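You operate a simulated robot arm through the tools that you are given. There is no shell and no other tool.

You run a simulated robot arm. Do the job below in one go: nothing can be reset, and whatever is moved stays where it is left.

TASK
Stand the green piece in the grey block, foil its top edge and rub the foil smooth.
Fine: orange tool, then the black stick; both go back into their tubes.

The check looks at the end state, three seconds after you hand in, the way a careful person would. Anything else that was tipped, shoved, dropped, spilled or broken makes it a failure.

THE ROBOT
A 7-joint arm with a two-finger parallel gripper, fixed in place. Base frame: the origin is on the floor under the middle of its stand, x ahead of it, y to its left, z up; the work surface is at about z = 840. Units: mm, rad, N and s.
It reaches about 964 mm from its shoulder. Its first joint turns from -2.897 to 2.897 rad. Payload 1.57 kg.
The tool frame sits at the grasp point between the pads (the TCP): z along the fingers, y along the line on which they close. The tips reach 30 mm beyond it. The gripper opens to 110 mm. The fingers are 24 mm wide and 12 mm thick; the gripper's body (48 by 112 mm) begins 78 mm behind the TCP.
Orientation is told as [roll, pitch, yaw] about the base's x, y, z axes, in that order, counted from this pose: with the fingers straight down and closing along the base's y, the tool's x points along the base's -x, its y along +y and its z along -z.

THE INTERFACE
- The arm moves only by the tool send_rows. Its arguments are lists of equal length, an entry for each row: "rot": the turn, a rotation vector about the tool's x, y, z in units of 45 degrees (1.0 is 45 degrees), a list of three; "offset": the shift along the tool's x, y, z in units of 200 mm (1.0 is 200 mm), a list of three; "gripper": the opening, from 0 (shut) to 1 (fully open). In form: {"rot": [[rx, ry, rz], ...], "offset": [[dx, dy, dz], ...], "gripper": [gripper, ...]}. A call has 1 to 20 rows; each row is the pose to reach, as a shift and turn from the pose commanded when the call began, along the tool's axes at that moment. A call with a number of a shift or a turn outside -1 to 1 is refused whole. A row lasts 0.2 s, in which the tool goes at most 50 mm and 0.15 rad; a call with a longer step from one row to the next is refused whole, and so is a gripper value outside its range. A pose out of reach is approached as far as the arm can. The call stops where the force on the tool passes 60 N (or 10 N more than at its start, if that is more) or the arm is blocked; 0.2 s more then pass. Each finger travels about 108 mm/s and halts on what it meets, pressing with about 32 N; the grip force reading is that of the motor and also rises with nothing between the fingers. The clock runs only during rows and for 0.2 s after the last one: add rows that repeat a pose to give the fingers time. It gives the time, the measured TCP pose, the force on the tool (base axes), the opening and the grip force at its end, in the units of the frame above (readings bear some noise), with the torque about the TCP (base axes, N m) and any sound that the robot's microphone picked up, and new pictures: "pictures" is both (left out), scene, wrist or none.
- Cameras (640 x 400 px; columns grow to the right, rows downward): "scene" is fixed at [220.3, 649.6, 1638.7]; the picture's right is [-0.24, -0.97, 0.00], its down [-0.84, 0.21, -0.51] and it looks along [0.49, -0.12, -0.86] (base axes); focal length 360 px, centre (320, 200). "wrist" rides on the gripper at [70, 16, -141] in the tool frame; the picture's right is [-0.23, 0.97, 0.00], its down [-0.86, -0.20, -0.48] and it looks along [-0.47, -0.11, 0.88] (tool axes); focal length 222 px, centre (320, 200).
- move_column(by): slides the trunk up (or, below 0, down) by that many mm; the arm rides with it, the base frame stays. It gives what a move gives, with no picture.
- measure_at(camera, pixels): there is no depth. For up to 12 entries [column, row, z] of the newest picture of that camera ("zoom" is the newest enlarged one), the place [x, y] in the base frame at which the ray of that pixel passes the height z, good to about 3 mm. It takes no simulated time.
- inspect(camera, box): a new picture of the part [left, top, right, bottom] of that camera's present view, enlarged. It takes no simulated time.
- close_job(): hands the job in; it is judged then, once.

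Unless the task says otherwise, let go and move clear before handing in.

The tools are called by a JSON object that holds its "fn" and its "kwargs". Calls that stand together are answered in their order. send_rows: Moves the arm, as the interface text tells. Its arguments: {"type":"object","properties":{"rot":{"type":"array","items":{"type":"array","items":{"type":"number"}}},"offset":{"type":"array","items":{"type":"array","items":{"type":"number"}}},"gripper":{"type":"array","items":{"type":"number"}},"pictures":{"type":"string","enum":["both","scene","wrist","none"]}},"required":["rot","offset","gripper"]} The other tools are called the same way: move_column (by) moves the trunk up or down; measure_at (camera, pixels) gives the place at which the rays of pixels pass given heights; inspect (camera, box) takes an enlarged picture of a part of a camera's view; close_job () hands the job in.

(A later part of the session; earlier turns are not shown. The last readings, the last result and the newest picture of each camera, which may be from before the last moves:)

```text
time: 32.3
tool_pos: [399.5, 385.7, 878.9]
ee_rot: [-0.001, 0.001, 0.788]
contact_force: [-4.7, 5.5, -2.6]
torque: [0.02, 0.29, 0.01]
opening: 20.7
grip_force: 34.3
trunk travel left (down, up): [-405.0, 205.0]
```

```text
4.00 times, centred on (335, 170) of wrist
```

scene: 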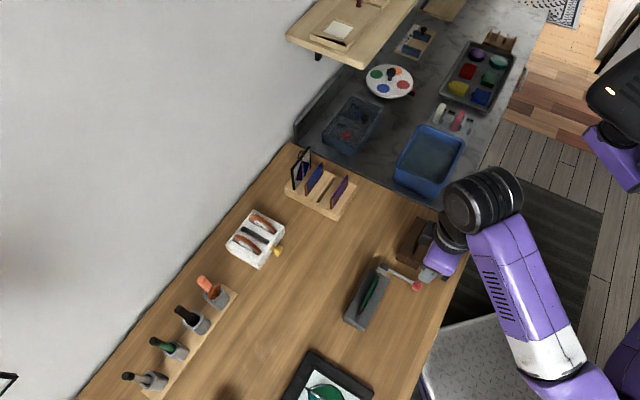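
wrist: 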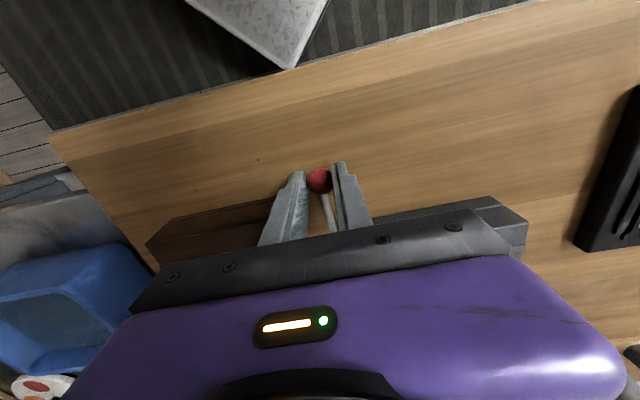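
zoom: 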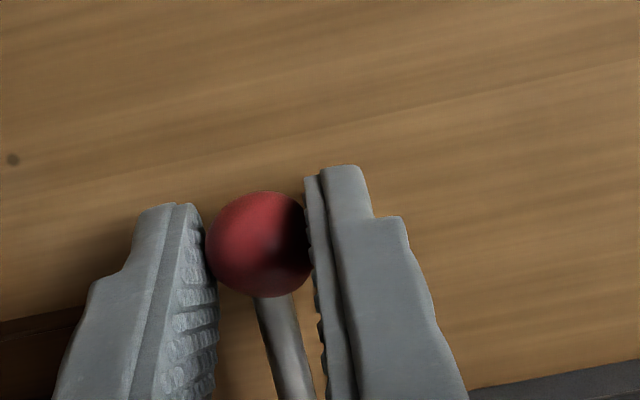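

The knob is gripped at 20.7 mm with a small side load. I'll relieve the side load and lift 8 mm as a test, watching the force.

{"fn": "send_rows", "kwargs": {"rot": [[0, 0, 0], [0, 0, 0], [0, 0, 0], [0, 0, 0]], "offset": [[0, 0.005, 0], [0, 0.005, -0.01], [-0.001, 0.005, -0.025], [-0.002, 0.005, -0.04]], "gripper": [0.1, 0.1, 0.1, 0.1], "pictures": "both"}}

{"fn": "inspect", "kwargs": {"camera": "scene", "box": [335, 250, 435, 340]}}

```text
time: 33.3
tool_pos: [399.4, 385.9, 885.0]
ee_rot: [-0.001, 0.005, 0.788]
contact_force: [2.2, -1.4, -10.8]
torque: [-0.59, 0.66, 0.01]
opening: 21.0
grip_force: 34.2
trunk travel left (down, up): [-405.0, 205.0]
```

scene: 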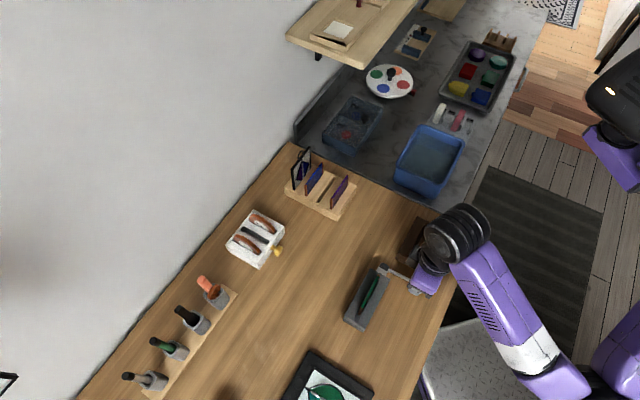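
wrist: 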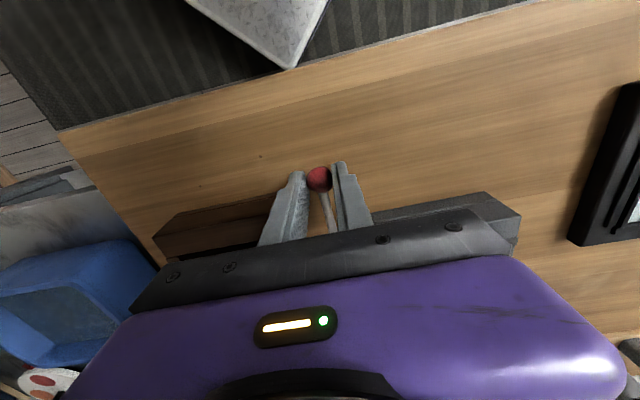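

```text
4.44 times, centred on (385, 295) of scene
```

zoom: 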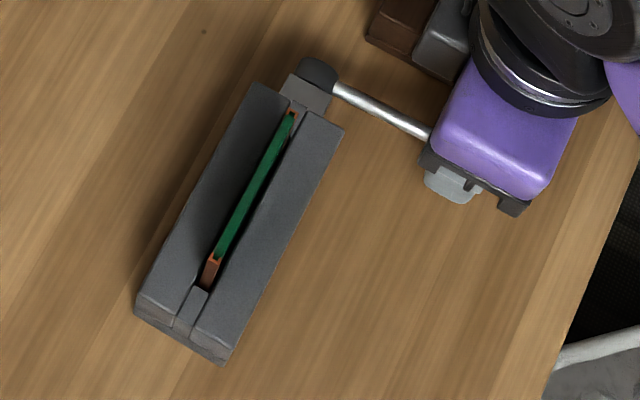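

The load acts exactly at the hub (10.8 N at about 82 mm from the TCP), so the lever is a free hinge but the pads don't let the ball pivot. I'll therefore rotate the tool together with the lever along its arc, first to 10° as a check.

{"fn": "send_rows", "kwargs": {"rot": [[0, 0.055, 0], [0, 0.111, 0], [0, 0.167, 0], [0, 0.222, 0], [0, 0.222, 0]], "offset": [[-0.004, 0, 0.02], [-0.009, 0, 0.0055], [-0.0145, 0, -0.011], [-0.0209, 0, -0.028], [-0.0209, 0, -0.028]], "gripper": [0.1, 0.1, 0.1, 0.1, 0.1], "pictures": "both"}}

{"fn": "inspect", "kwargs": {"camera": "scene", "box": [335, 250, 435, 340]}}

```text
time: 34.5
tool_pos: [404.5, 387.8, 891.1]
ee_rot: [-0.002, 0.176, 0.784]
contact_force: [11.6, -8.0, 11.3]
torque: [0.47, -0.79, 0.06]
opening: 21.1
grip_force: 34.3
trunk travel left (down, up): [-405.0, 205.0]
```

scene: 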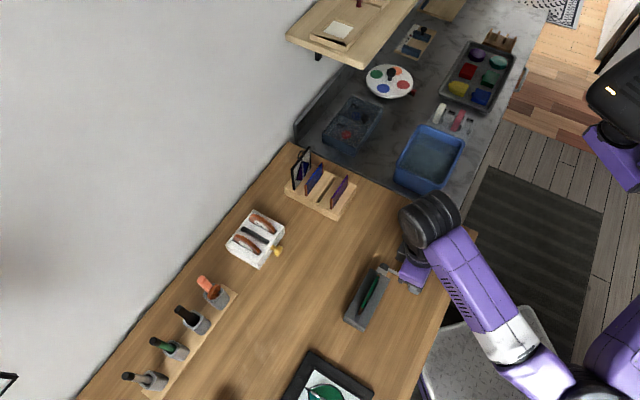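
wrist: 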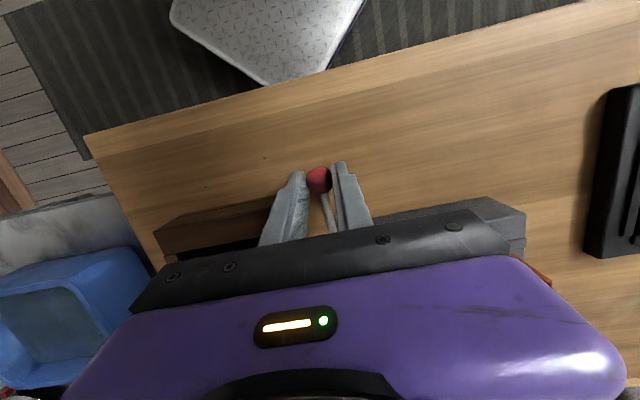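

```text
4.44 times, centred on (385, 295) of scene
```

zoom: 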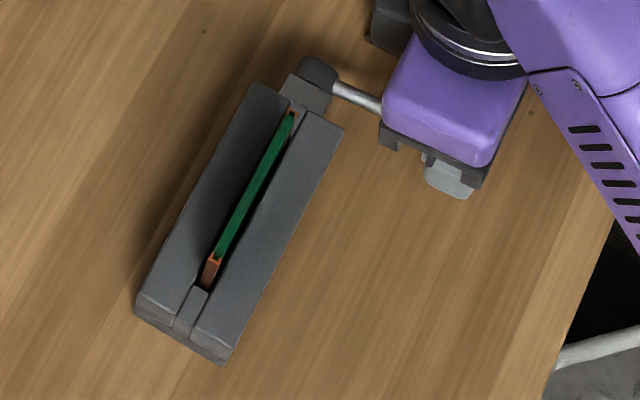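

The ball slips in the pads at about 0.9 N·m and the lever has risen about 10°; the block has not moved. I'll continue along the arc to 30°, with a 1 mm correction sideways to cut the side load.

{"fn": "send_rows", "kwargs": {"rot": [[0, 0.0, 0], [0, 0.111, 0], [0, 0.222, 0], [0, 0.333, 0], [0, 0.444, 0], [0, 0.444, 0]], "offset": [[0, -0.006, 0], [-0.009, -0.006, -0.0346], [-0.0209, -0.006, -0.0682], [-0.0357, -0.006, -0.1007], [-0.0532, -0.006, -0.1317], [-0.0532, -0.006, -0.1317]], "gripper": [0.1, 0.1, 0.1, 0.1, 0.1, 0.1], "pictures": "both"}}

{"fn": "inspect", "kwargs": {"camera": "scene", "box": [335, 250, 435, 340]}}

```text
time: 35.9
tool_pos: [415.1, 400.6, 914.7]
ee_rot: [0.004, 0.525, 0.789]
contact_force: [0.1, 8.2, -15.5]
torque: [-0.3, 0.45, -0.06]
opening: 20.8
grip_force: 34.4
trunk travel left (down, up): [-405.0, 205.0]
```

scene: 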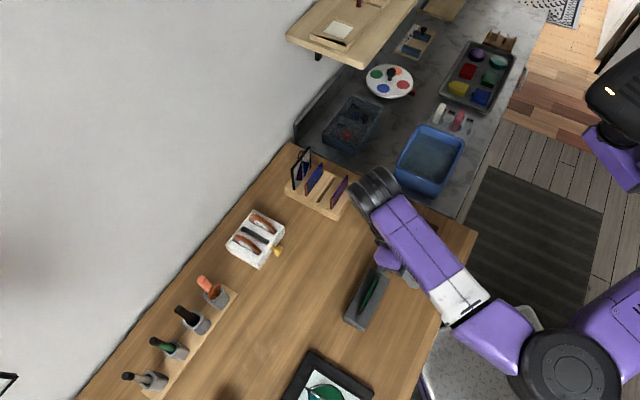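
wrist: 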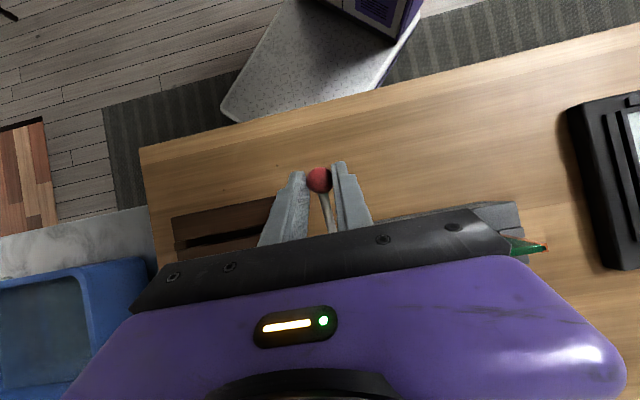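

```text
4.44 times, centred on (385, 295) of scene
```

zoom: 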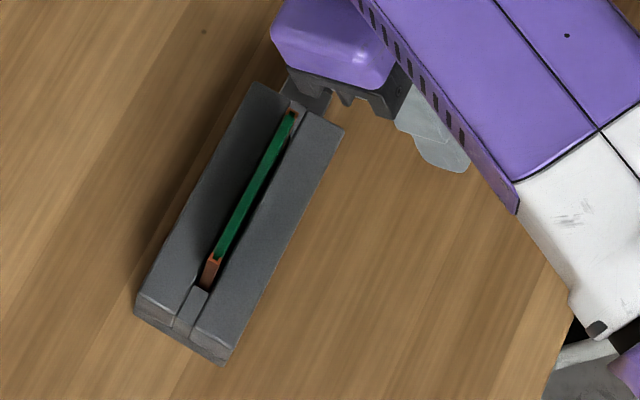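

Resisting torque at the hinge is near zero; the remaining load is just the pads' friction and a slight over-radius. I'll lighten the grip so the ball can pivot freely in the pads, and check the grip force.

{"fn": "send_rows", "kwargs": {"rot": [[0, 0, 0], [0, 0, 0]], "offset": [[0, 0, 0], [0, 0, 0]], "gripper": [0.18, 0.18], "pictures": "wrist"}}

```text
time: 36.5
tool_pos: [415.8, 400.6, 915.9]
ee_rot: [0.002, 0.526, 0.787]
contact_force: [-4.9, 9.5, -13.3]
torque: [-0.26, 0.55, -0.13]
opening: 21.0
grip_force: 34.2
trunk travel left (down, up): [-405.0, 205.0]
```

wrist: 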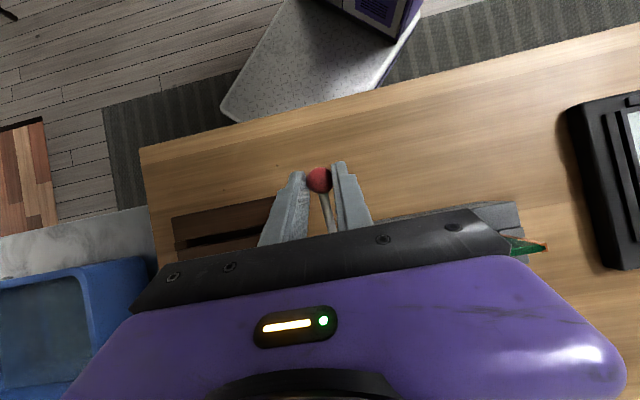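

Grip force stays at 34 N, so that does not help. I'll open the fingers here to see whether the lever stays at 30° or falls back; either is harmless and tells me how to regrip.

{"fn": "send_rows", "kwargs": {"rot": [[0, 0, 0], [0, 0, 0], [0, 0, 0]], "offset": [[0, 0, 0], [0, 0, 0], [0, 0, 0]], "gripper": [0.25, 0.3, 0.3], "pictures": "wrist"}}

{"fn": "inspect", "kwargs": {"camera": "wrist", "box": [270, 120, 400, 220]}}

```text
time: 37.3
tool_pos: [416.2, 398.3, 915.7]
ee_rot: [0.001, 0.524, 0.786]
contact_force: [-0.1, 0.0, -0.2]
torque: [0.02, 0.0, 0.02]
opening: 33.1
grip_force: 0.1
trunk travel left (down, up): [-405.0, 205.0]
```

wrist: 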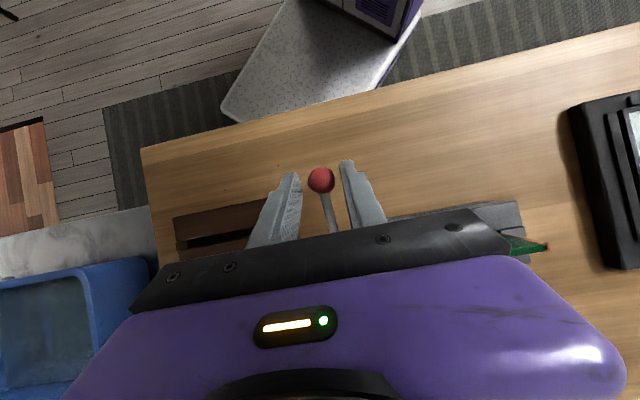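

```text
4.00 times, centred on (335, 170) of wrist
```

zoom: 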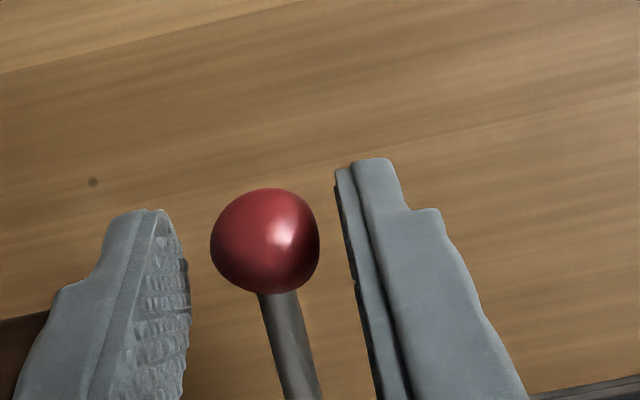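

The lever stays where it was left (knob still at (320,180)), so it holds by friction. I'll back out along the fingers, turn upright, close the fingers and move to the outer side of the knob to push it over gently.

{"fn": "send_rows", "kwargs": {"rot": [[0, 0, 0], [0, 0, 0], [0, -0.167, 0], [0, -0.334, 0], [0, -0.5, 0], [0, -0.667, 0], [0, -0.667, 0]], "offset": [[0, 0, -0.15], [0, 0, -0.32], [0.085, 0, -0.3], [0.17, 0, -0.27], [0.26, 0, -0.23], [0.342, 0, -0.19], [0.342, 0, -0.19]], "gripper": [0.3, 0.3, 0.2, 0.1, 0.0, 0.0, 0.0], "pictures": "both"}}

{"fn": "inspect", "kwargs": {"camera": "scene", "box": [335, 250, 435, 340]}}

{"fn": "inspect", "kwargs": {"camera": "wrist", "box": [270, 120, 400, 220]}}

```text
time: 38.9
tool_pos: [383.0, 370.0, 982.6]
ee_rot: [-0.001, -0.001, 0.785]
contact_force: [-0.5, 0.4, -0.9]
torque: [0.0, -0.01, 0.02]
opening: 0.0
grip_force: 21.4
trunk travel left (down, up): [-405.0, 205.0]
```

scene: 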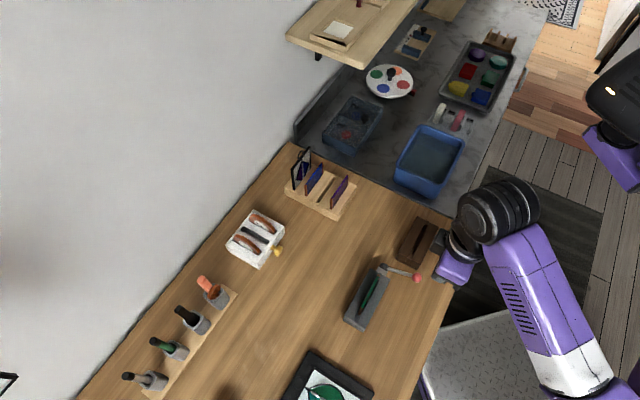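
wrist: 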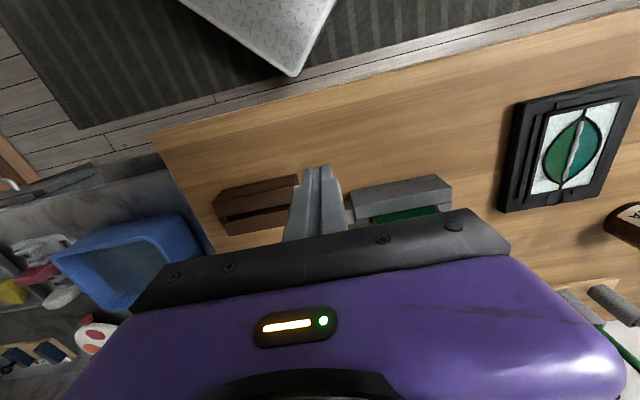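

```text
4.44 times, centred on (385, 295) of scene
```

zoom: 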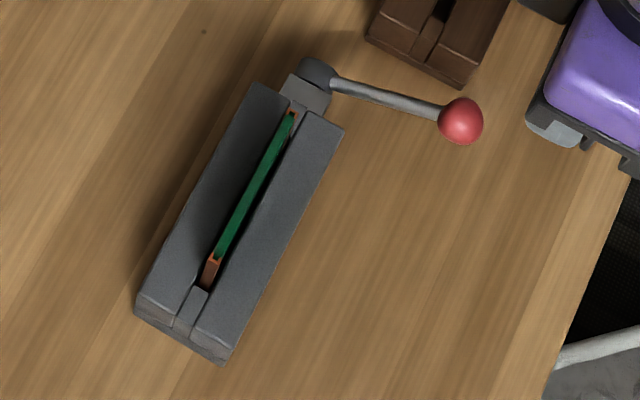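

```text
4.00 times, centred on (335, 170) of wrist
```

zoom: 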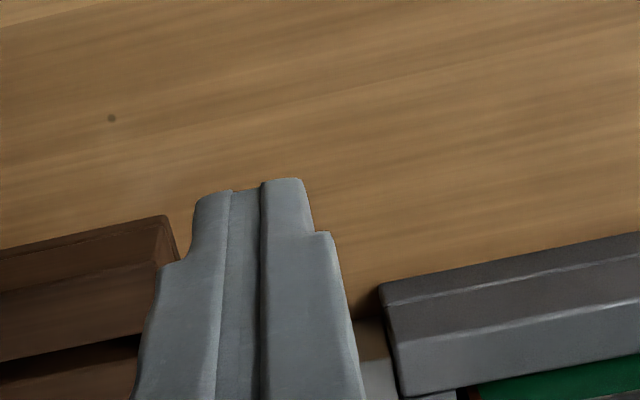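

The lever stayed raised (scene zoom knob at (461,120)). I'll verify its height before pushing.

{"fn": "measure_at", "kwargs": {"camera": "scene", "pixels": [[416.8, 277, 880], [416.8, 277, 880], [416.8, 277, 890], [416.8, 277, 890], [416.8, 277, 900], [416.8, 277, 900], [416.8, 277, 910], [416.8, 277, 910]]}}

```text
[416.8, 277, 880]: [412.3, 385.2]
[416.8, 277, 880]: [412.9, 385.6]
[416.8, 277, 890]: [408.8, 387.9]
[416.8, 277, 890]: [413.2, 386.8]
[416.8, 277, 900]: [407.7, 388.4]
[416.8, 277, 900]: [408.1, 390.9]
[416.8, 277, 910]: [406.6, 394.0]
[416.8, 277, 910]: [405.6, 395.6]
```

Lever is at about 30° with the knob near z≈900. I'm descending on the outer side to tips at 888 and then pushing inward in small steps.

{"fn": "send_rows", "kwargs": {"rot": [[0, 0, 0], [0, 0, 0], [0, 0, 0], [0, 0, 0], [0, 0, 0], [0, 0, 0]], "offset": [[0, 0, 0.15], [0, 0, 0.325], [-0.05, 0, 0.325], [-0.1, 0, 0.325], [-0.14, 0, 0.325], [-0.17, 0, 0.325]], "gripper": [0, 0, 0, 0, 0, 0], "pictures": "both"}}

{"fn": "inspect", "kwargs": {"camera": "scene", "box": [335, 250, 435, 340]}}

```text
time: 40.3
tool_pos: [410.0, 394.6, 917.5]
ee_rot: [0.001, -0.003, 0.784]
contact_force: [-0.8, -0.5, 0.3]
torque: [0.0, -0.04, 0.02]
opening: 0.2
grip_force: 21.5
trunk travel left (down, up): [-405.0, 205.0]
```

scene: 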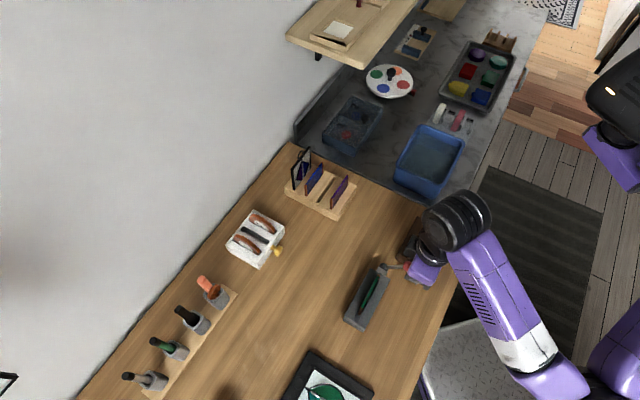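
wrist: 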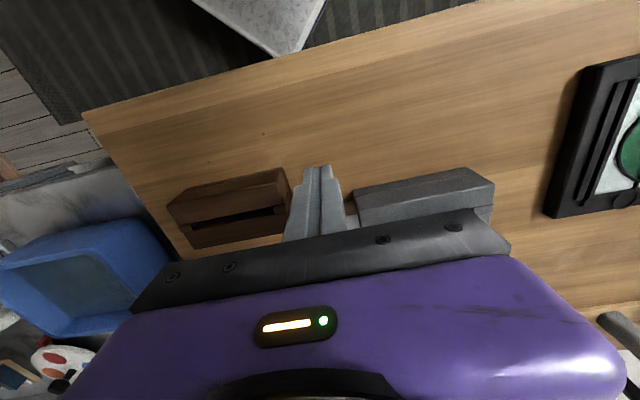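

```text
4.44 times, centred on (385, 295) of scene
```

zoom: 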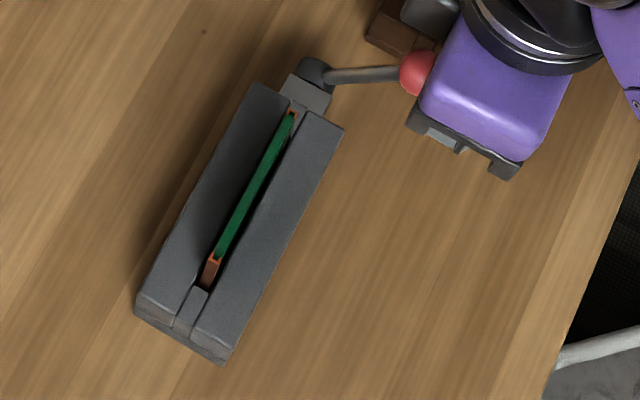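

The push works with almost no force; the lever is now at roughly 55° (knob at zoom (417,72)). I'll continue toward vertical.

{"fn": "send_rows", "kwargs": {"rot": [[0, 0, 0], [0, 0, 0], [0, 0, 0], [0, 0, 0]], "offset": [[-0.05, 0, 0], [-0.1, 0, 0], [-0.15, 0, 0], [-0.19, 0, 0]], "gripper": [0, 0, 0, 0], "pictures": "both"}}

{"fn": "inspect", "kwargs": {"camera": "scene", "box": [335, 250, 435, 340]}}

```text
time: 41.3
tool_pos: [436.3, 419.4, 918.2]
ee_rot: [0.001, 0.003, 0.786]
contact_force: [-9.1, -8.5, -0.7]
torque: [0.19, -0.17, 0.0]
opening: 0.1
grip_force: 21.4
trunk travel left (down, up): [-405.0, 205.0]
```

scene: 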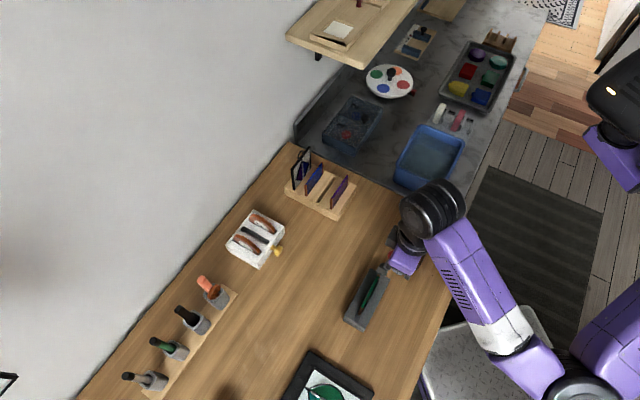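
wrist: 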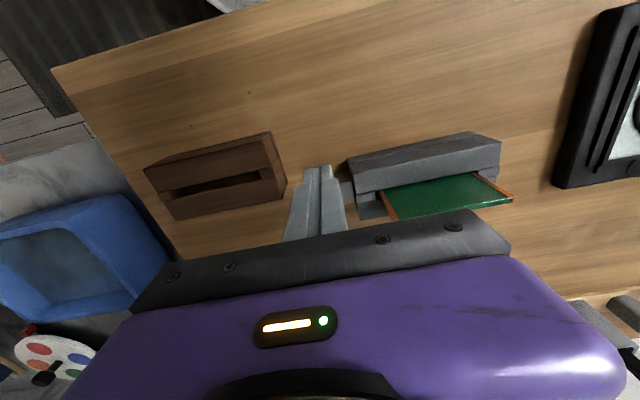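

```text
4.44 times, centred on (385, 295) of scene
```

zoom: 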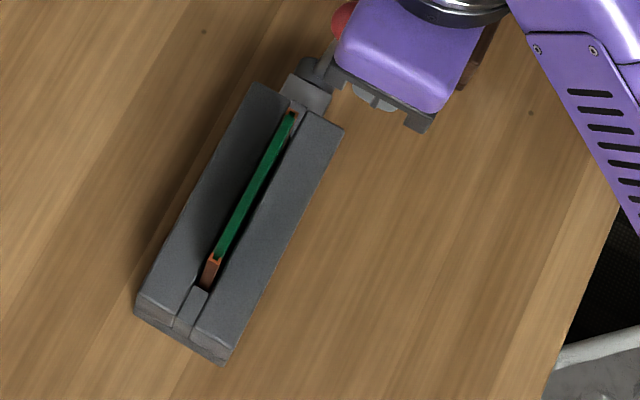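

Force has risen to about 12 N at near vertical. I'll push just 2 mm more to see whether this is a stop or the clamp engaging.

{"fn": "send_rows", "kwargs": {"rot": [[0, 0, 0], [0, 0, 0]], "offset": [[-0.01, 0, 0], [-0.01, 0, 0]], "gripper": [0, 0], "pictures": "none"}}

{"fn": "inspect", "kwargs": {"camera": "wrist", "box": [330, 120, 530, 220]}}

{"fn": "inspect", "kwargs": {"camera": "scene", "box": [340, 240, 400, 300]}}

```text
time: 41.9
tool_pos: [436.5, 421.3, 917.2]
ee_rot: [0.001, 0.001, 0.782]
contact_force: [-16.7, -27.0, 2.5]
torque: [0.58, -0.41, -0.05]
opening: 0.0
grip_force: 21.4
trunk travel left (down, up): [-405.0, 205.0]
```

```text
3.20 times, centred on (430, 170) of wrist
```

zoom: 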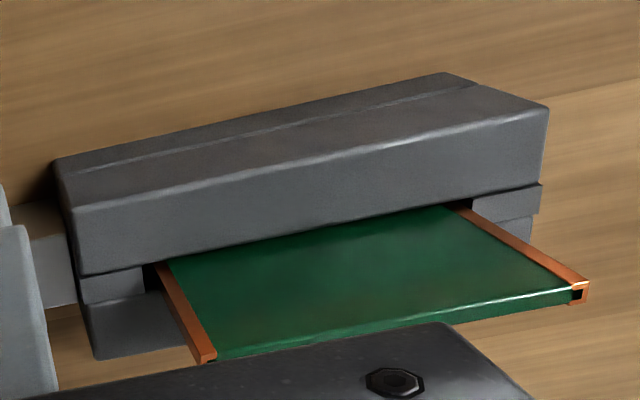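

```text
6.67 times, centred on (370, 270) of scene
```

zoom: 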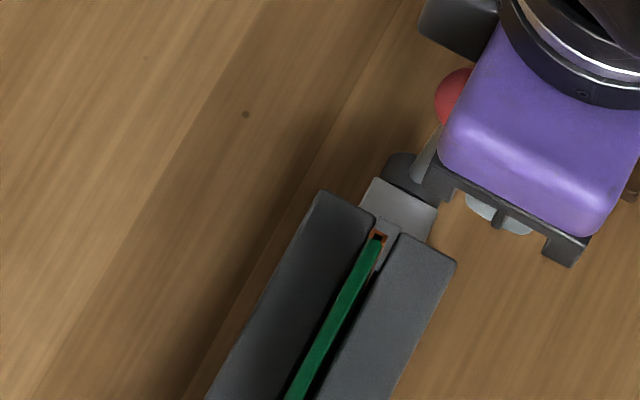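

Force jumped to 32 N over 2 mm: that is the end stop. I'll back away and rise to see the lever and the jaws.

{"fn": "send_rows", "kwargs": {"rot": [[0, 0, 0], [0, 0, 0], [0, 0, 0], [0, 0, 0], [0, 0, 0], [0, 0, 0]], "offset": [[0.05, 0, 0], [0.15, 0, 0], [0.25, 0, -0.1], [0.3, 0, -0.3], [0.35, 0, -0.5], [0.35, 0, -0.5]], "gripper": [0, 0, 0, 0, 0, 0], "pictures": "both"}}

{"fn": "inspect", "kwargs": {"camera": "scene", "box": [335, 250, 435, 340]}}

{"fn": "inspect", "kwargs": {"camera": "wrist", "box": [310, 130, 470, 230]}}

```text
time: 43.3
tool_pos: [387.2, 374.7, 1018.0]
ee_rot: [0.0, 0.0, 0.785]
contact_force: [0.0, 0.5, 0.7]
torque: [-0.02, -0.02, -0.03]
opening: 0.3
grip_force: 21.8
trunk travel left (down, up): [-405.0, 205.0]
```

scene: 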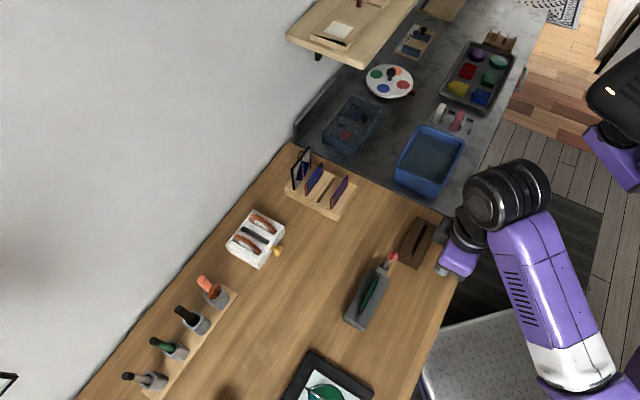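
wrist: 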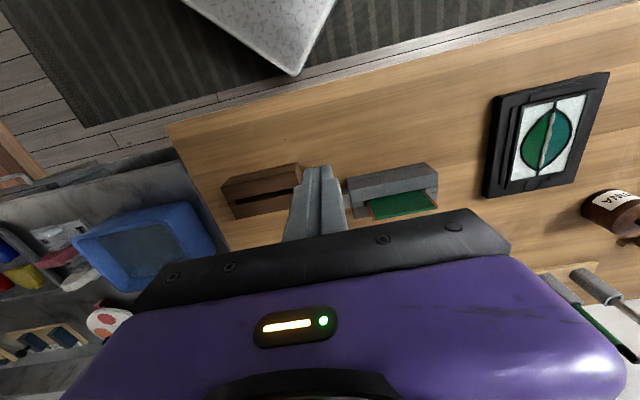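

```text
4.44 times, centred on (385, 295) of scene
```

zoom: 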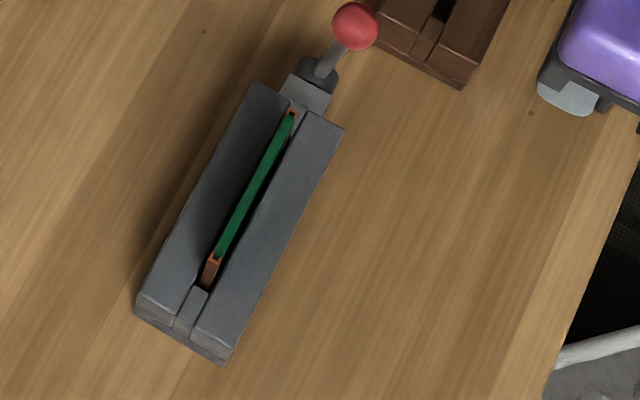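

```text
4.00 times, centred on (390, 180) of wrist
```

zoom: 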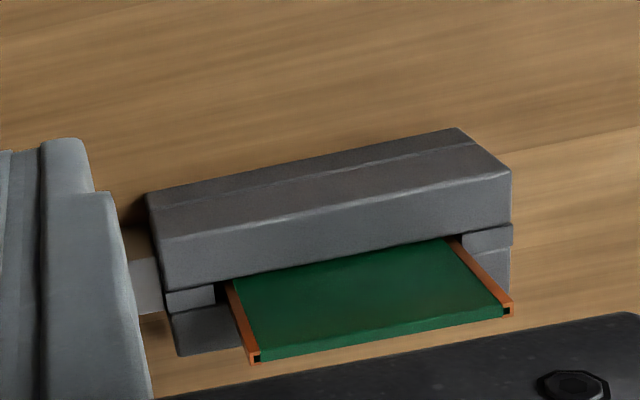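

The lever stands upright, the block has not moved and the piece is still standing. Next are the tools at the reach limit; I'll locate the arm's joints in the scene picture to estimate where the shoulder is.

{"fn": "measure_at", "kwargs": {"camera": "scene", "pixels": [[505, 190, 1200], [505, 190, 1300], [600, 390, 1100], [600, 390, 1200], [620, 110, 1100], [620, 110, 1300], [620, 110, 1500], [630, 160, 1200]]}}

{"fn": "inspect", "kwargs": {"camera": "scene", "box": [440, 0, 640, 400]}}

```text
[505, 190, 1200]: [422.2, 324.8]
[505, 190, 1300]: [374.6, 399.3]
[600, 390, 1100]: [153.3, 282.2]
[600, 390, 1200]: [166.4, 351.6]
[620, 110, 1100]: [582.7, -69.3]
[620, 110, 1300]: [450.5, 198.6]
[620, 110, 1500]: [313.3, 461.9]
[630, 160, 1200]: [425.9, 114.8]
```

```text
1.00 times, centred on (540, 200) of scene (not enlarged: the box is as wide or as high as the picture)
```

zoom: 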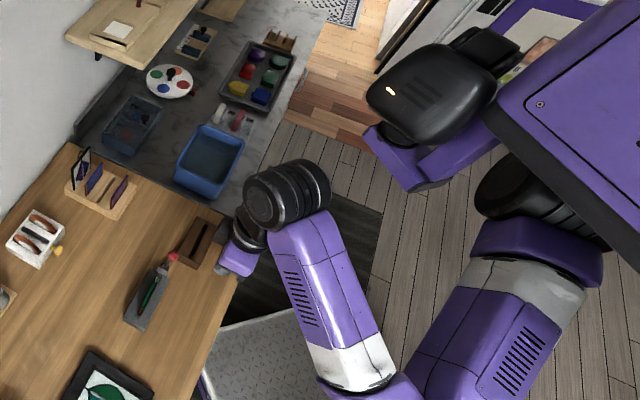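

The view can be shifted beyond its right border; the shoulder joint appears around scene pixel (750,195). I'll measure where that lies.

{"fn": "measure_at", "kwargs": {"camera": "scene", "pixels": [[750, 195, 1100], [750, 195, 1200], [750, 195, 1250], [750, 195, 1300], [680, 295, 1200], [680, 110, 1300]]}}

{"fn": "inspect", "kwargs": {"camera": "scene", "box": [700, 100, 900, 350]}}

{"fn": "inspect", "kwargs": {"camera": "scene", "box": [0, 250, 250, 500]}}

```text
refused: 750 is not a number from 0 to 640
```

```text
refused: 700 is not a number from 0 to 640
```

```text
refused: 500 is not a number from 0 to 400
```

By calculation the shoulder lies well forward of the origin, so the tubes may be closer than I feared. I'll rise and travel toward the tubes at a safe height to test the reach.

{"fn": "send_rows", "kwargs": {"rot": [[0, 0, 0], [0, 0, 0], [0, 0, 0], [0, 0, 0], [0, 0, 0], [0, 0, 0]], "offset": [[0, 0, -0.2], [-0.15, 0.12, -0.35], [-0.31, 0.24, -0.4], [-0.47, 0.36, -0.4], [-0.62, 0.48, -0.4], [-0.775, 0.585, -0.4]], "gripper": [0.2, 0.4, 0.5, 0.5, 0.5, 0.5], "pictures": "none"}}

{"fn": "send_rows", "kwargs": {"rot": [[0, 0, 0], [0, 0, 0], [0, 0, 0], [0, 0, 0], [0, 0, 0]], "offset": [[-0.15, 0.12, 0], [-0.31, 0.24, 0], [-0.47, 0.36, 0], [-0.62, 0.48, 0], [-0.775, 0.585, 0]], "gripper": [0.5, 0.5, 0.5, 0.5, 0.5], "pictures": "both"}}

```text
time: 44.7
tool_pos: [416.1, 564.4, 1099.9]
ee_rot: [-0.001, 0.0, 0.785]
contact_force: [0.4, -0.5, 0.2]
torque: [0.03, -0.02, 0.0]
opening: 55.1
grip_force: 0.0
trunk travel left (down, up): [-405.0, 205.0]
```

```text
time: 46.1
tool_pos: [360.0, 698.3, 1039.3]
ee_rot: [-0.055, 0.064, 0.882]
contact_force: [0.3, 0.0, 0.6]
torque: [0.0, -0.04, -0.01]
opening: 54.8
grip_force: 0.1
out of reach, approached as far as the arm can: row 4, 5
trunk travel left (down, up): [-405.0, 205.0]
stopped in row 5: the arm was blocked; the commanded pose is now the measured one
```

scene: 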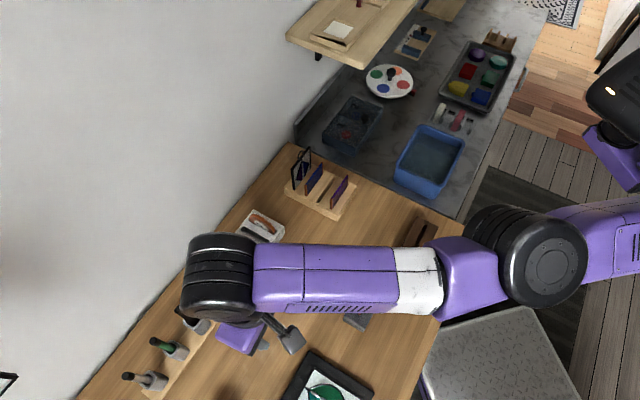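
wrist: 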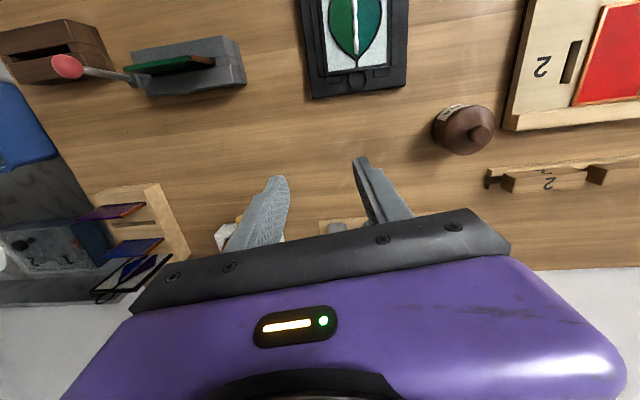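

The arm hit its limit near (360,698) with the fingers vertical, so the wrist must stay closer in and the gripper must tilt outward by 45–60°. I'll retreat to a safe spot and restore the orientation first.

{"fn": "send_rows", "kwargs": {"rot": [[-0.02, -0.025, 0.04], [-0.045, -0.05, 0.08], [-0.07, -0.081, 0.1235], [-0.07, -0.081, 0.1235]], "offset": [[0.07, -0.13, -0.06], [0.15, -0.28, -0.12], [0.25, -0.45, -0.2], [0.25, -0.466, -0.2]], "gripper": [0.5, 0.5, 0.5, 0.5], "pictures": "none"}}

```text
time: 47.1
tool_pos: [398.9, 602.1, 1086.9]
ee_rot: [-0.004, -0.003, 0.784]
contact_force: [0.2, -0.5, 0.4]
torque: [0.01, 0.01, -0.02]
opening: 55.1
grip_force: 0.1
trunk travel left (down, up): [-405.0, 205.0]
```

Orientation is level again at (399,602,1087). I'm tilting the fingers 45° outward and moving slightly toward the tubes to get a side view of the tools.

{"fn": "send_rows", "kwargs": {"rot": [[0, -0.17, 0], [0, -0.34, 0], [0, -0.51, 0], [0, -0.68, 0], [0, -0.85, 0], [0, -1.0, 0]], "offset": [[-0.04, 0.04, 0.03], [-0.08, 0.08, 0.06], [-0.12, 0.12, 0.1], [-0.16, 0.16, 0.14], [-0.2, 0.2, 0.17], [-0.2475, 0.2475, 0.2]], "gripper": [0.5, 0.5, 0.5, 0.5, 0.5, 0.5], "pictures": "both"}}

```text
time: 48.5
tool_pos: [401.7, 675.7, 1048.0]
ee_rot: [0.0, -0.79, 0.787]
contact_force: [0.2, -0.4, 0.5]
torque: [-0.04, 0.01, 0.01]
opening: 55.2
grip_force: 0.0
trunk travel left (down, up): [-405.0, 205.0]
```

scene: 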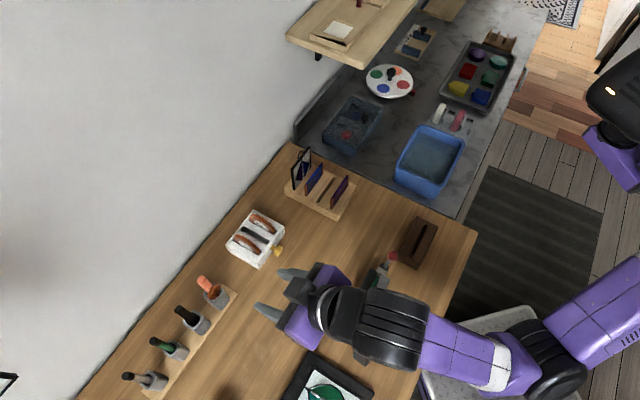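
wrist: 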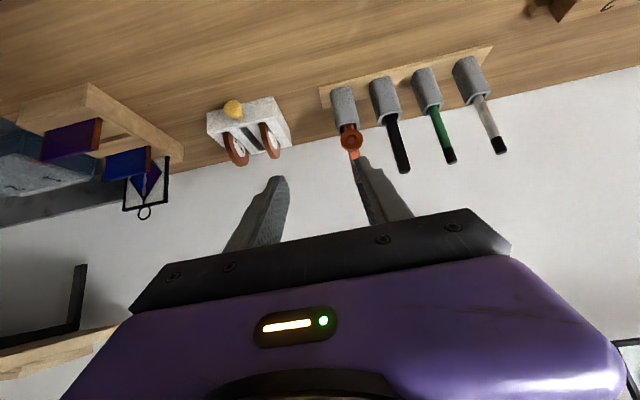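

The side view works: orange tool at (348,130), black stick at (390,130), green at (437,125), tan at (485,110), all upside down in the picture. I'll enlarge them.

{"fn": "inspect", "kwargs": {"camera": "wrist", "box": [310, 60, 420, 180]}}

{"fn": "inspect", "kwargs": {"camera": "wrist", "box": [320, 80, 380, 165]}}

{"fn": "measure_at", "kwargs": {"camera": "wrist", "pixels": [[345, 98, 880], [355, 160, 980], [384, 92, 880], [404, 170, 980], [350, 132, 930]]}}

```text
3.33 times, centred on (365, 120) of wrist
```

zoom: 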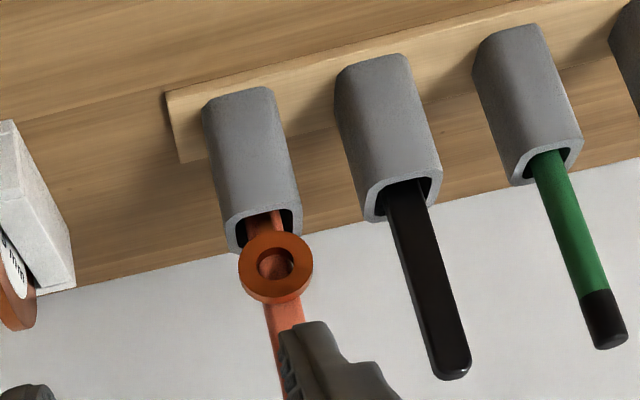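

```text
4.71 times, centred on (350, 122) of wrist
```

zoom: 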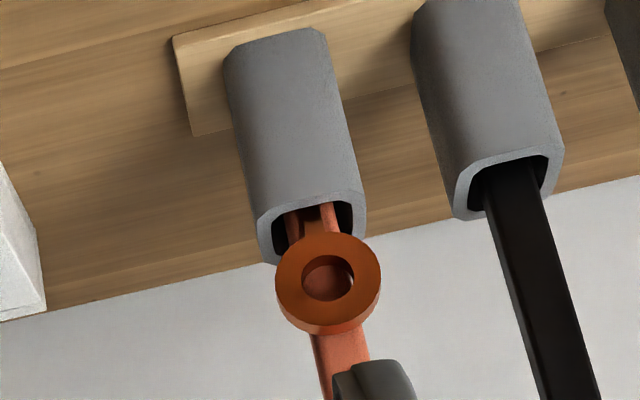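

```text
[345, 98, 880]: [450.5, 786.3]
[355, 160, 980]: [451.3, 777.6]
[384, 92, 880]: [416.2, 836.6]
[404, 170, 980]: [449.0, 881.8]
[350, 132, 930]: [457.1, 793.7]
```

The orange tool has a copper roll facing us and a forked end inside the tube. I'll shift sideways 37 mm so it sits centred between the fingers for a clear look.

{"fn": "send_rows", "kwargs": {"rot": [[0, 0, 0], [0, 0, 0]], "offset": [[0, 0.1, 0], [0, 0.187, 0]], "gripper": [0.5, 0.5], "pictures": "wrist"}}

{"fn": "inspect", "kwargs": {"camera": "wrist", "box": [270, 70, 390, 210]}}

{"fn": "inspect", "kwargs": {"camera": "wrist", "box": [285, 95, 345, 140]}}

```text
time: 49.1
tool_pos: [374.6, 700.0, 1048.2]
ee_rot: [-0.002, -0.789, 0.788]
contact_force: [-0.5, 0.0, 0.4]
torque: [0.02, -0.05, 0.02]
opening: 55.3
grip_force: 0.1
trunk travel left (down, up): [-405.0, 205.0]
```

wrist: 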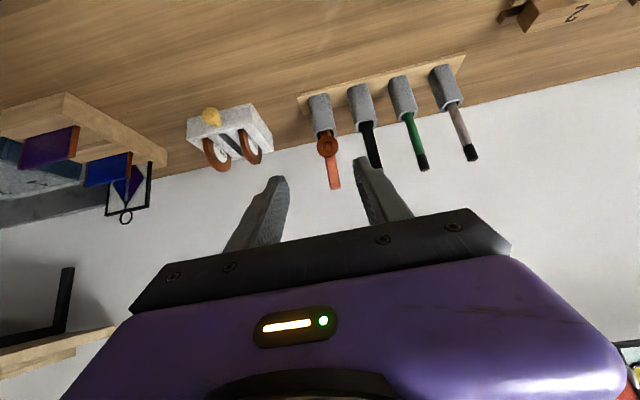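

```text
2.86 times, centred on (330, 140) of wrist
```

zoom: 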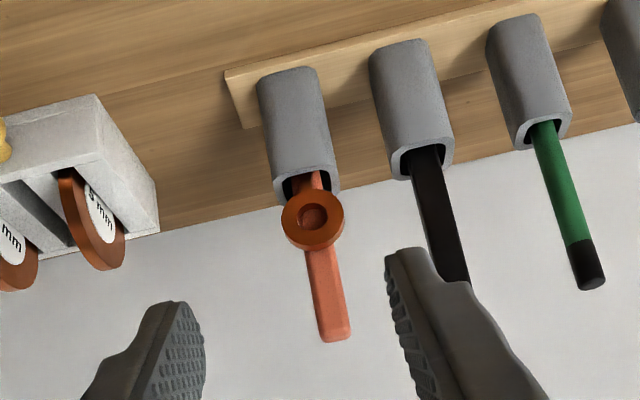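

```text
8.89 times, centred on (315, 118) of wrist
```

zoom: 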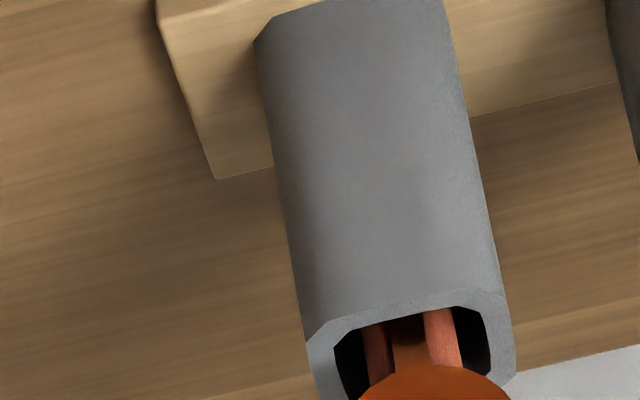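

Now the orange tool is clear: handle end near z≈990, roll centred near z≈933, tube rim near z≈923. I'll measure the handle line more precisely with repeats.

{"fn": "measure_at", "kwargs": {"camera": "wrist", "pixels": [[332.8, 173.3, 970], [332.8, 173.3, 970], [332.8, 173.3, 970], [332.8, 173.3, 970], [335.3, 187.3, 990], [335.3, 187.3, 990], [335.3, 187.3, 990], [335.3, 187.3, 985], [335.3, 187.3, 985], [327.6, 146, 933], [327.6, 146, 933], [327.6, 146, 933]]}}

{"fn": "inspect", "kwargs": {"camera": "wrist", "box": [300, 130, 380, 195]}}

{"fn": "inspect", "kwargs": {"camera": "scene", "box": [165, 255, 245, 335]}}

```text
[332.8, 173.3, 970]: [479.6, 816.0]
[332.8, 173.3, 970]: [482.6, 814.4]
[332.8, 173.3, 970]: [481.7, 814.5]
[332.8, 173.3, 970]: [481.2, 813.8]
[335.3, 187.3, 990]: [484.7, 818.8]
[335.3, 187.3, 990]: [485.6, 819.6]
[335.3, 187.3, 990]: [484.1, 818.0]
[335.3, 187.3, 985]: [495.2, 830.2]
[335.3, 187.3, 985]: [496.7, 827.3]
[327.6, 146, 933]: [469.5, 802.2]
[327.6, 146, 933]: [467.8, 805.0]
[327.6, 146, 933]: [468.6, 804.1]
```

```text
6.15 times, centred on (340, 162) of wrist
```

zoom: 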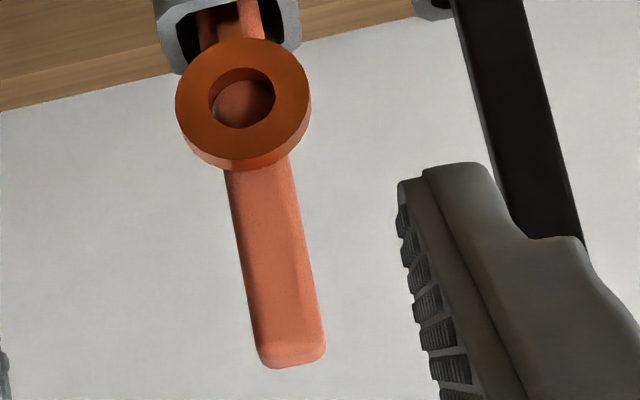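

```text
5.00 times, centred on (205, 295) of scene
```

zoom: 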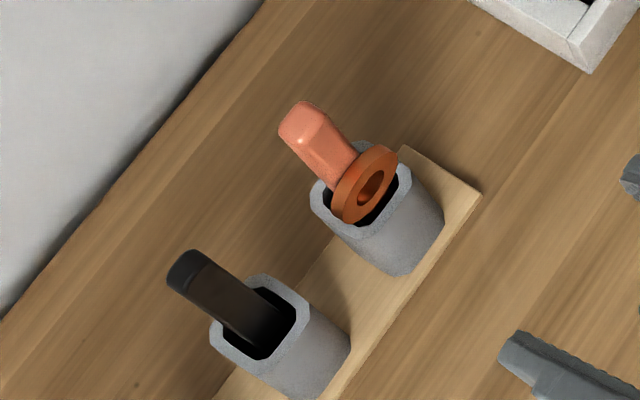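

The handle is upright at about (476,811), about 14 mm wide, top near z≈992, with the roll in front of it below z≈949. I'll go to a pre-grasp point 60 mm back along the finger direction with the fingers opened 40 mm.

{"fn": "send_rows", "kwargs": {"rot": [[0, 0, 0], [0, 0, 0], [0, 0, 0], [0, 0, 0]], "offset": [[-0.08, 0.0345, 0.14], [-0.16, 0.0345, 0.28], [-0.2545, 0.0345, 0.434], [-0.2545, 0.0345, 0.434]], "gripper": [0.36, 0.36, 0.36, 0.36], "pictures": "both"}}

{"fn": "inspect", "kwargs": {"camera": "wrist", "box": [260, 90, 400, 210]}}

```text
time: 50.1
tool_pos: [439.4, 775.7, 1023.7]
ee_rot: [-0.004, -0.789, 0.786]
contact_force: [-0.2, -0.4, 0.1]
torque: [-0.03, -0.02, -0.02]
opening: 39.6
grip_force: 0.0
trunk travel left (down, up): [-405.0, 205.0]
```

scene: 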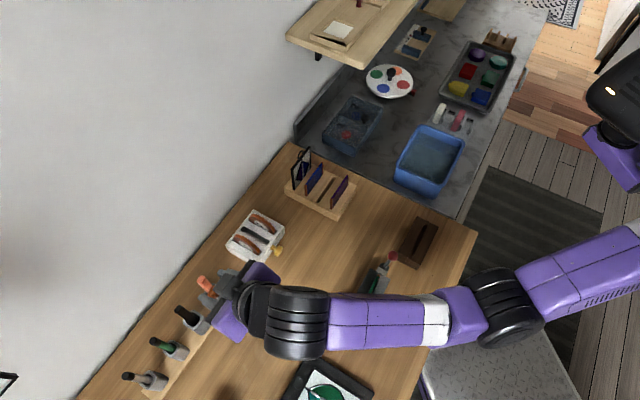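
wrist: 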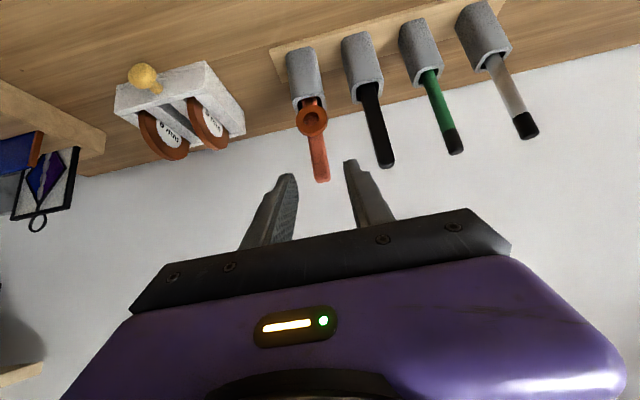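

```text
3.33 times, centred on (330, 150) of wrist
```

zoom: 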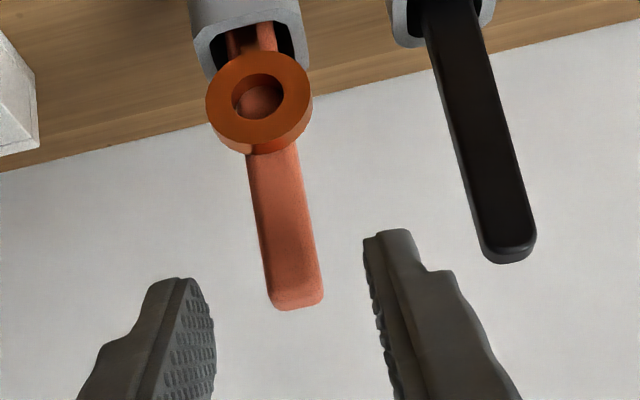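

The view matches my model of the handle within 1 mm, centred between the fingers. I'm advancing 60 mm along the fingers so they straddle the handle above the roll.

{"fn": "send_rows", "kwargs": {"rot": [[0, 0, 0], [0, 0, 0], [0, 0, 0], [0, 0, 0]], "offset": [[0, 0, 0.1], [0, 0, 0.2], [0, 0, 0.27], [0, 0, 0.3]], "gripper": [0.36, 0.36, 0.36, 0.36], "pictures": "both"}}

{"fn": "inspect", "kwargs": {"camera": "wrist", "box": [260, 90, 400, 210]}}

{"fn": "inspect", "kwargs": {"camera": "scene", "box": [165, 255, 245, 335]}}

```text
time: 51.1
tool_pos: [470.3, 805.2, 981.9]
ee_rot: [-0.004, -0.79, 0.788]
contact_force: [1.3, -0.1, 0.1]
torque: [0.03, -0.01, 0.0]
opening: 39.6
grip_force: 0.0
trunk travel left (down, up): [-405.0, 205.0]
```

scene: 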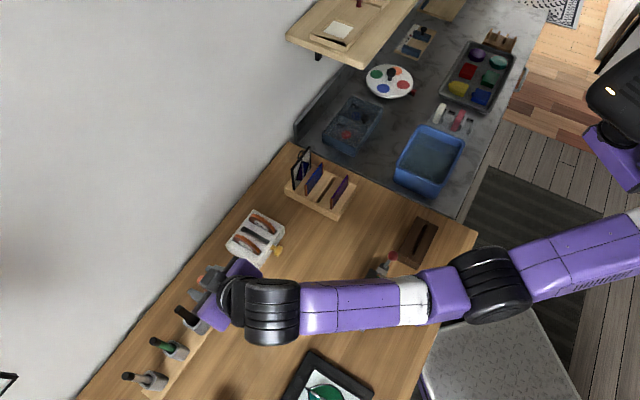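
wrist: 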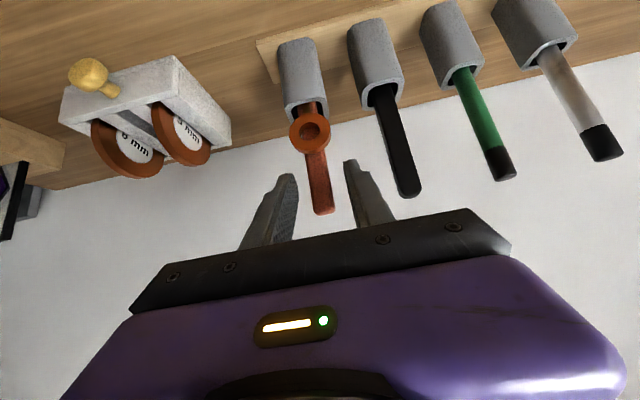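

```text
3.33 times, centred on (330, 150) of wrist
```

zoom: 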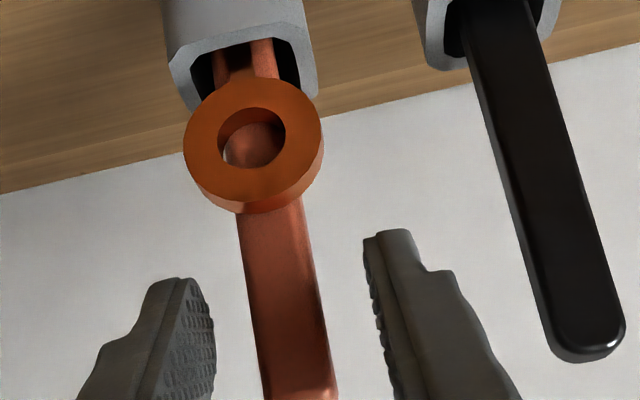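

```text
5.00 times, centred on (205, 295) of scene
```

zoom: 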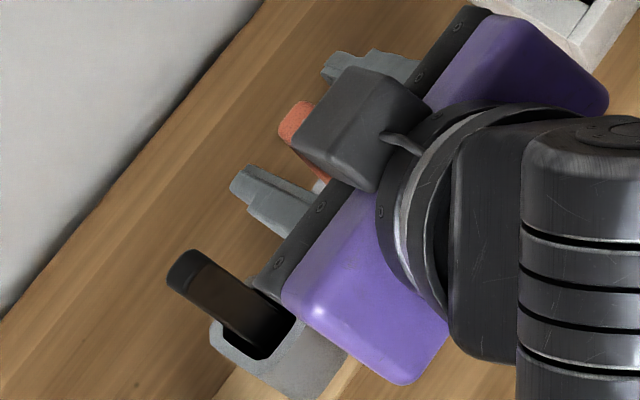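

The handle runs between the fingers, about 13 mm beyond the TCP, above the roll. I'm closing on it.

{"fn": "send_rows", "kwargs": {"rot": [[0, 0, 0], [0, 0, 0], [0, 0, 0]], "offset": [[0, 0, 0], [0, 0, 0], [0, 0, 0]], "gripper": [0.2, 0.0, 0.0], "pictures": "wrist"}}

{"fn": "inspect", "kwargs": {"camera": "wrist", "box": [260, 90, 400, 210]}}

```text
time: 51.9
tool_pos: [469.6, 805.1, 982.6]
ee_rot: [-0.005, -0.789, 0.789]
contact_force: [1.0, 0.2, 0.2]
torque: [0.08, 0.02, 0.01]
opening: 15.4
grip_force: 31.8
trunk travel left (down, up): [-405.0, 205.0]
```

wrist: 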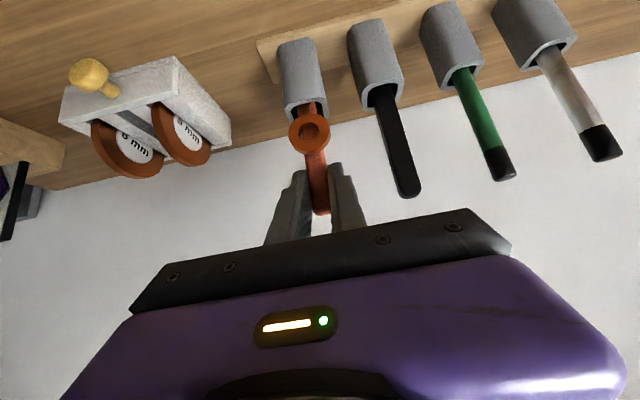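

```text
3.33 times, centred on (330, 150) of wrist
```

zoom: 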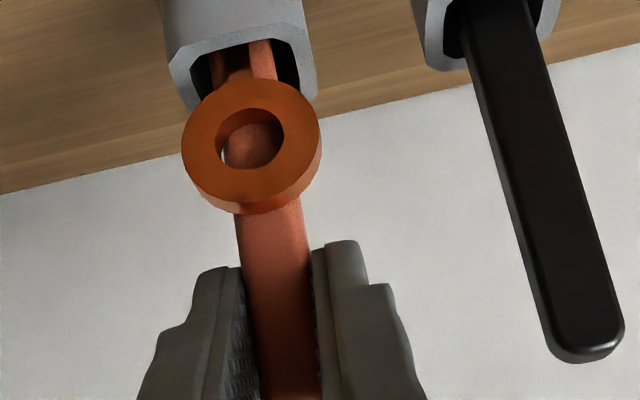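

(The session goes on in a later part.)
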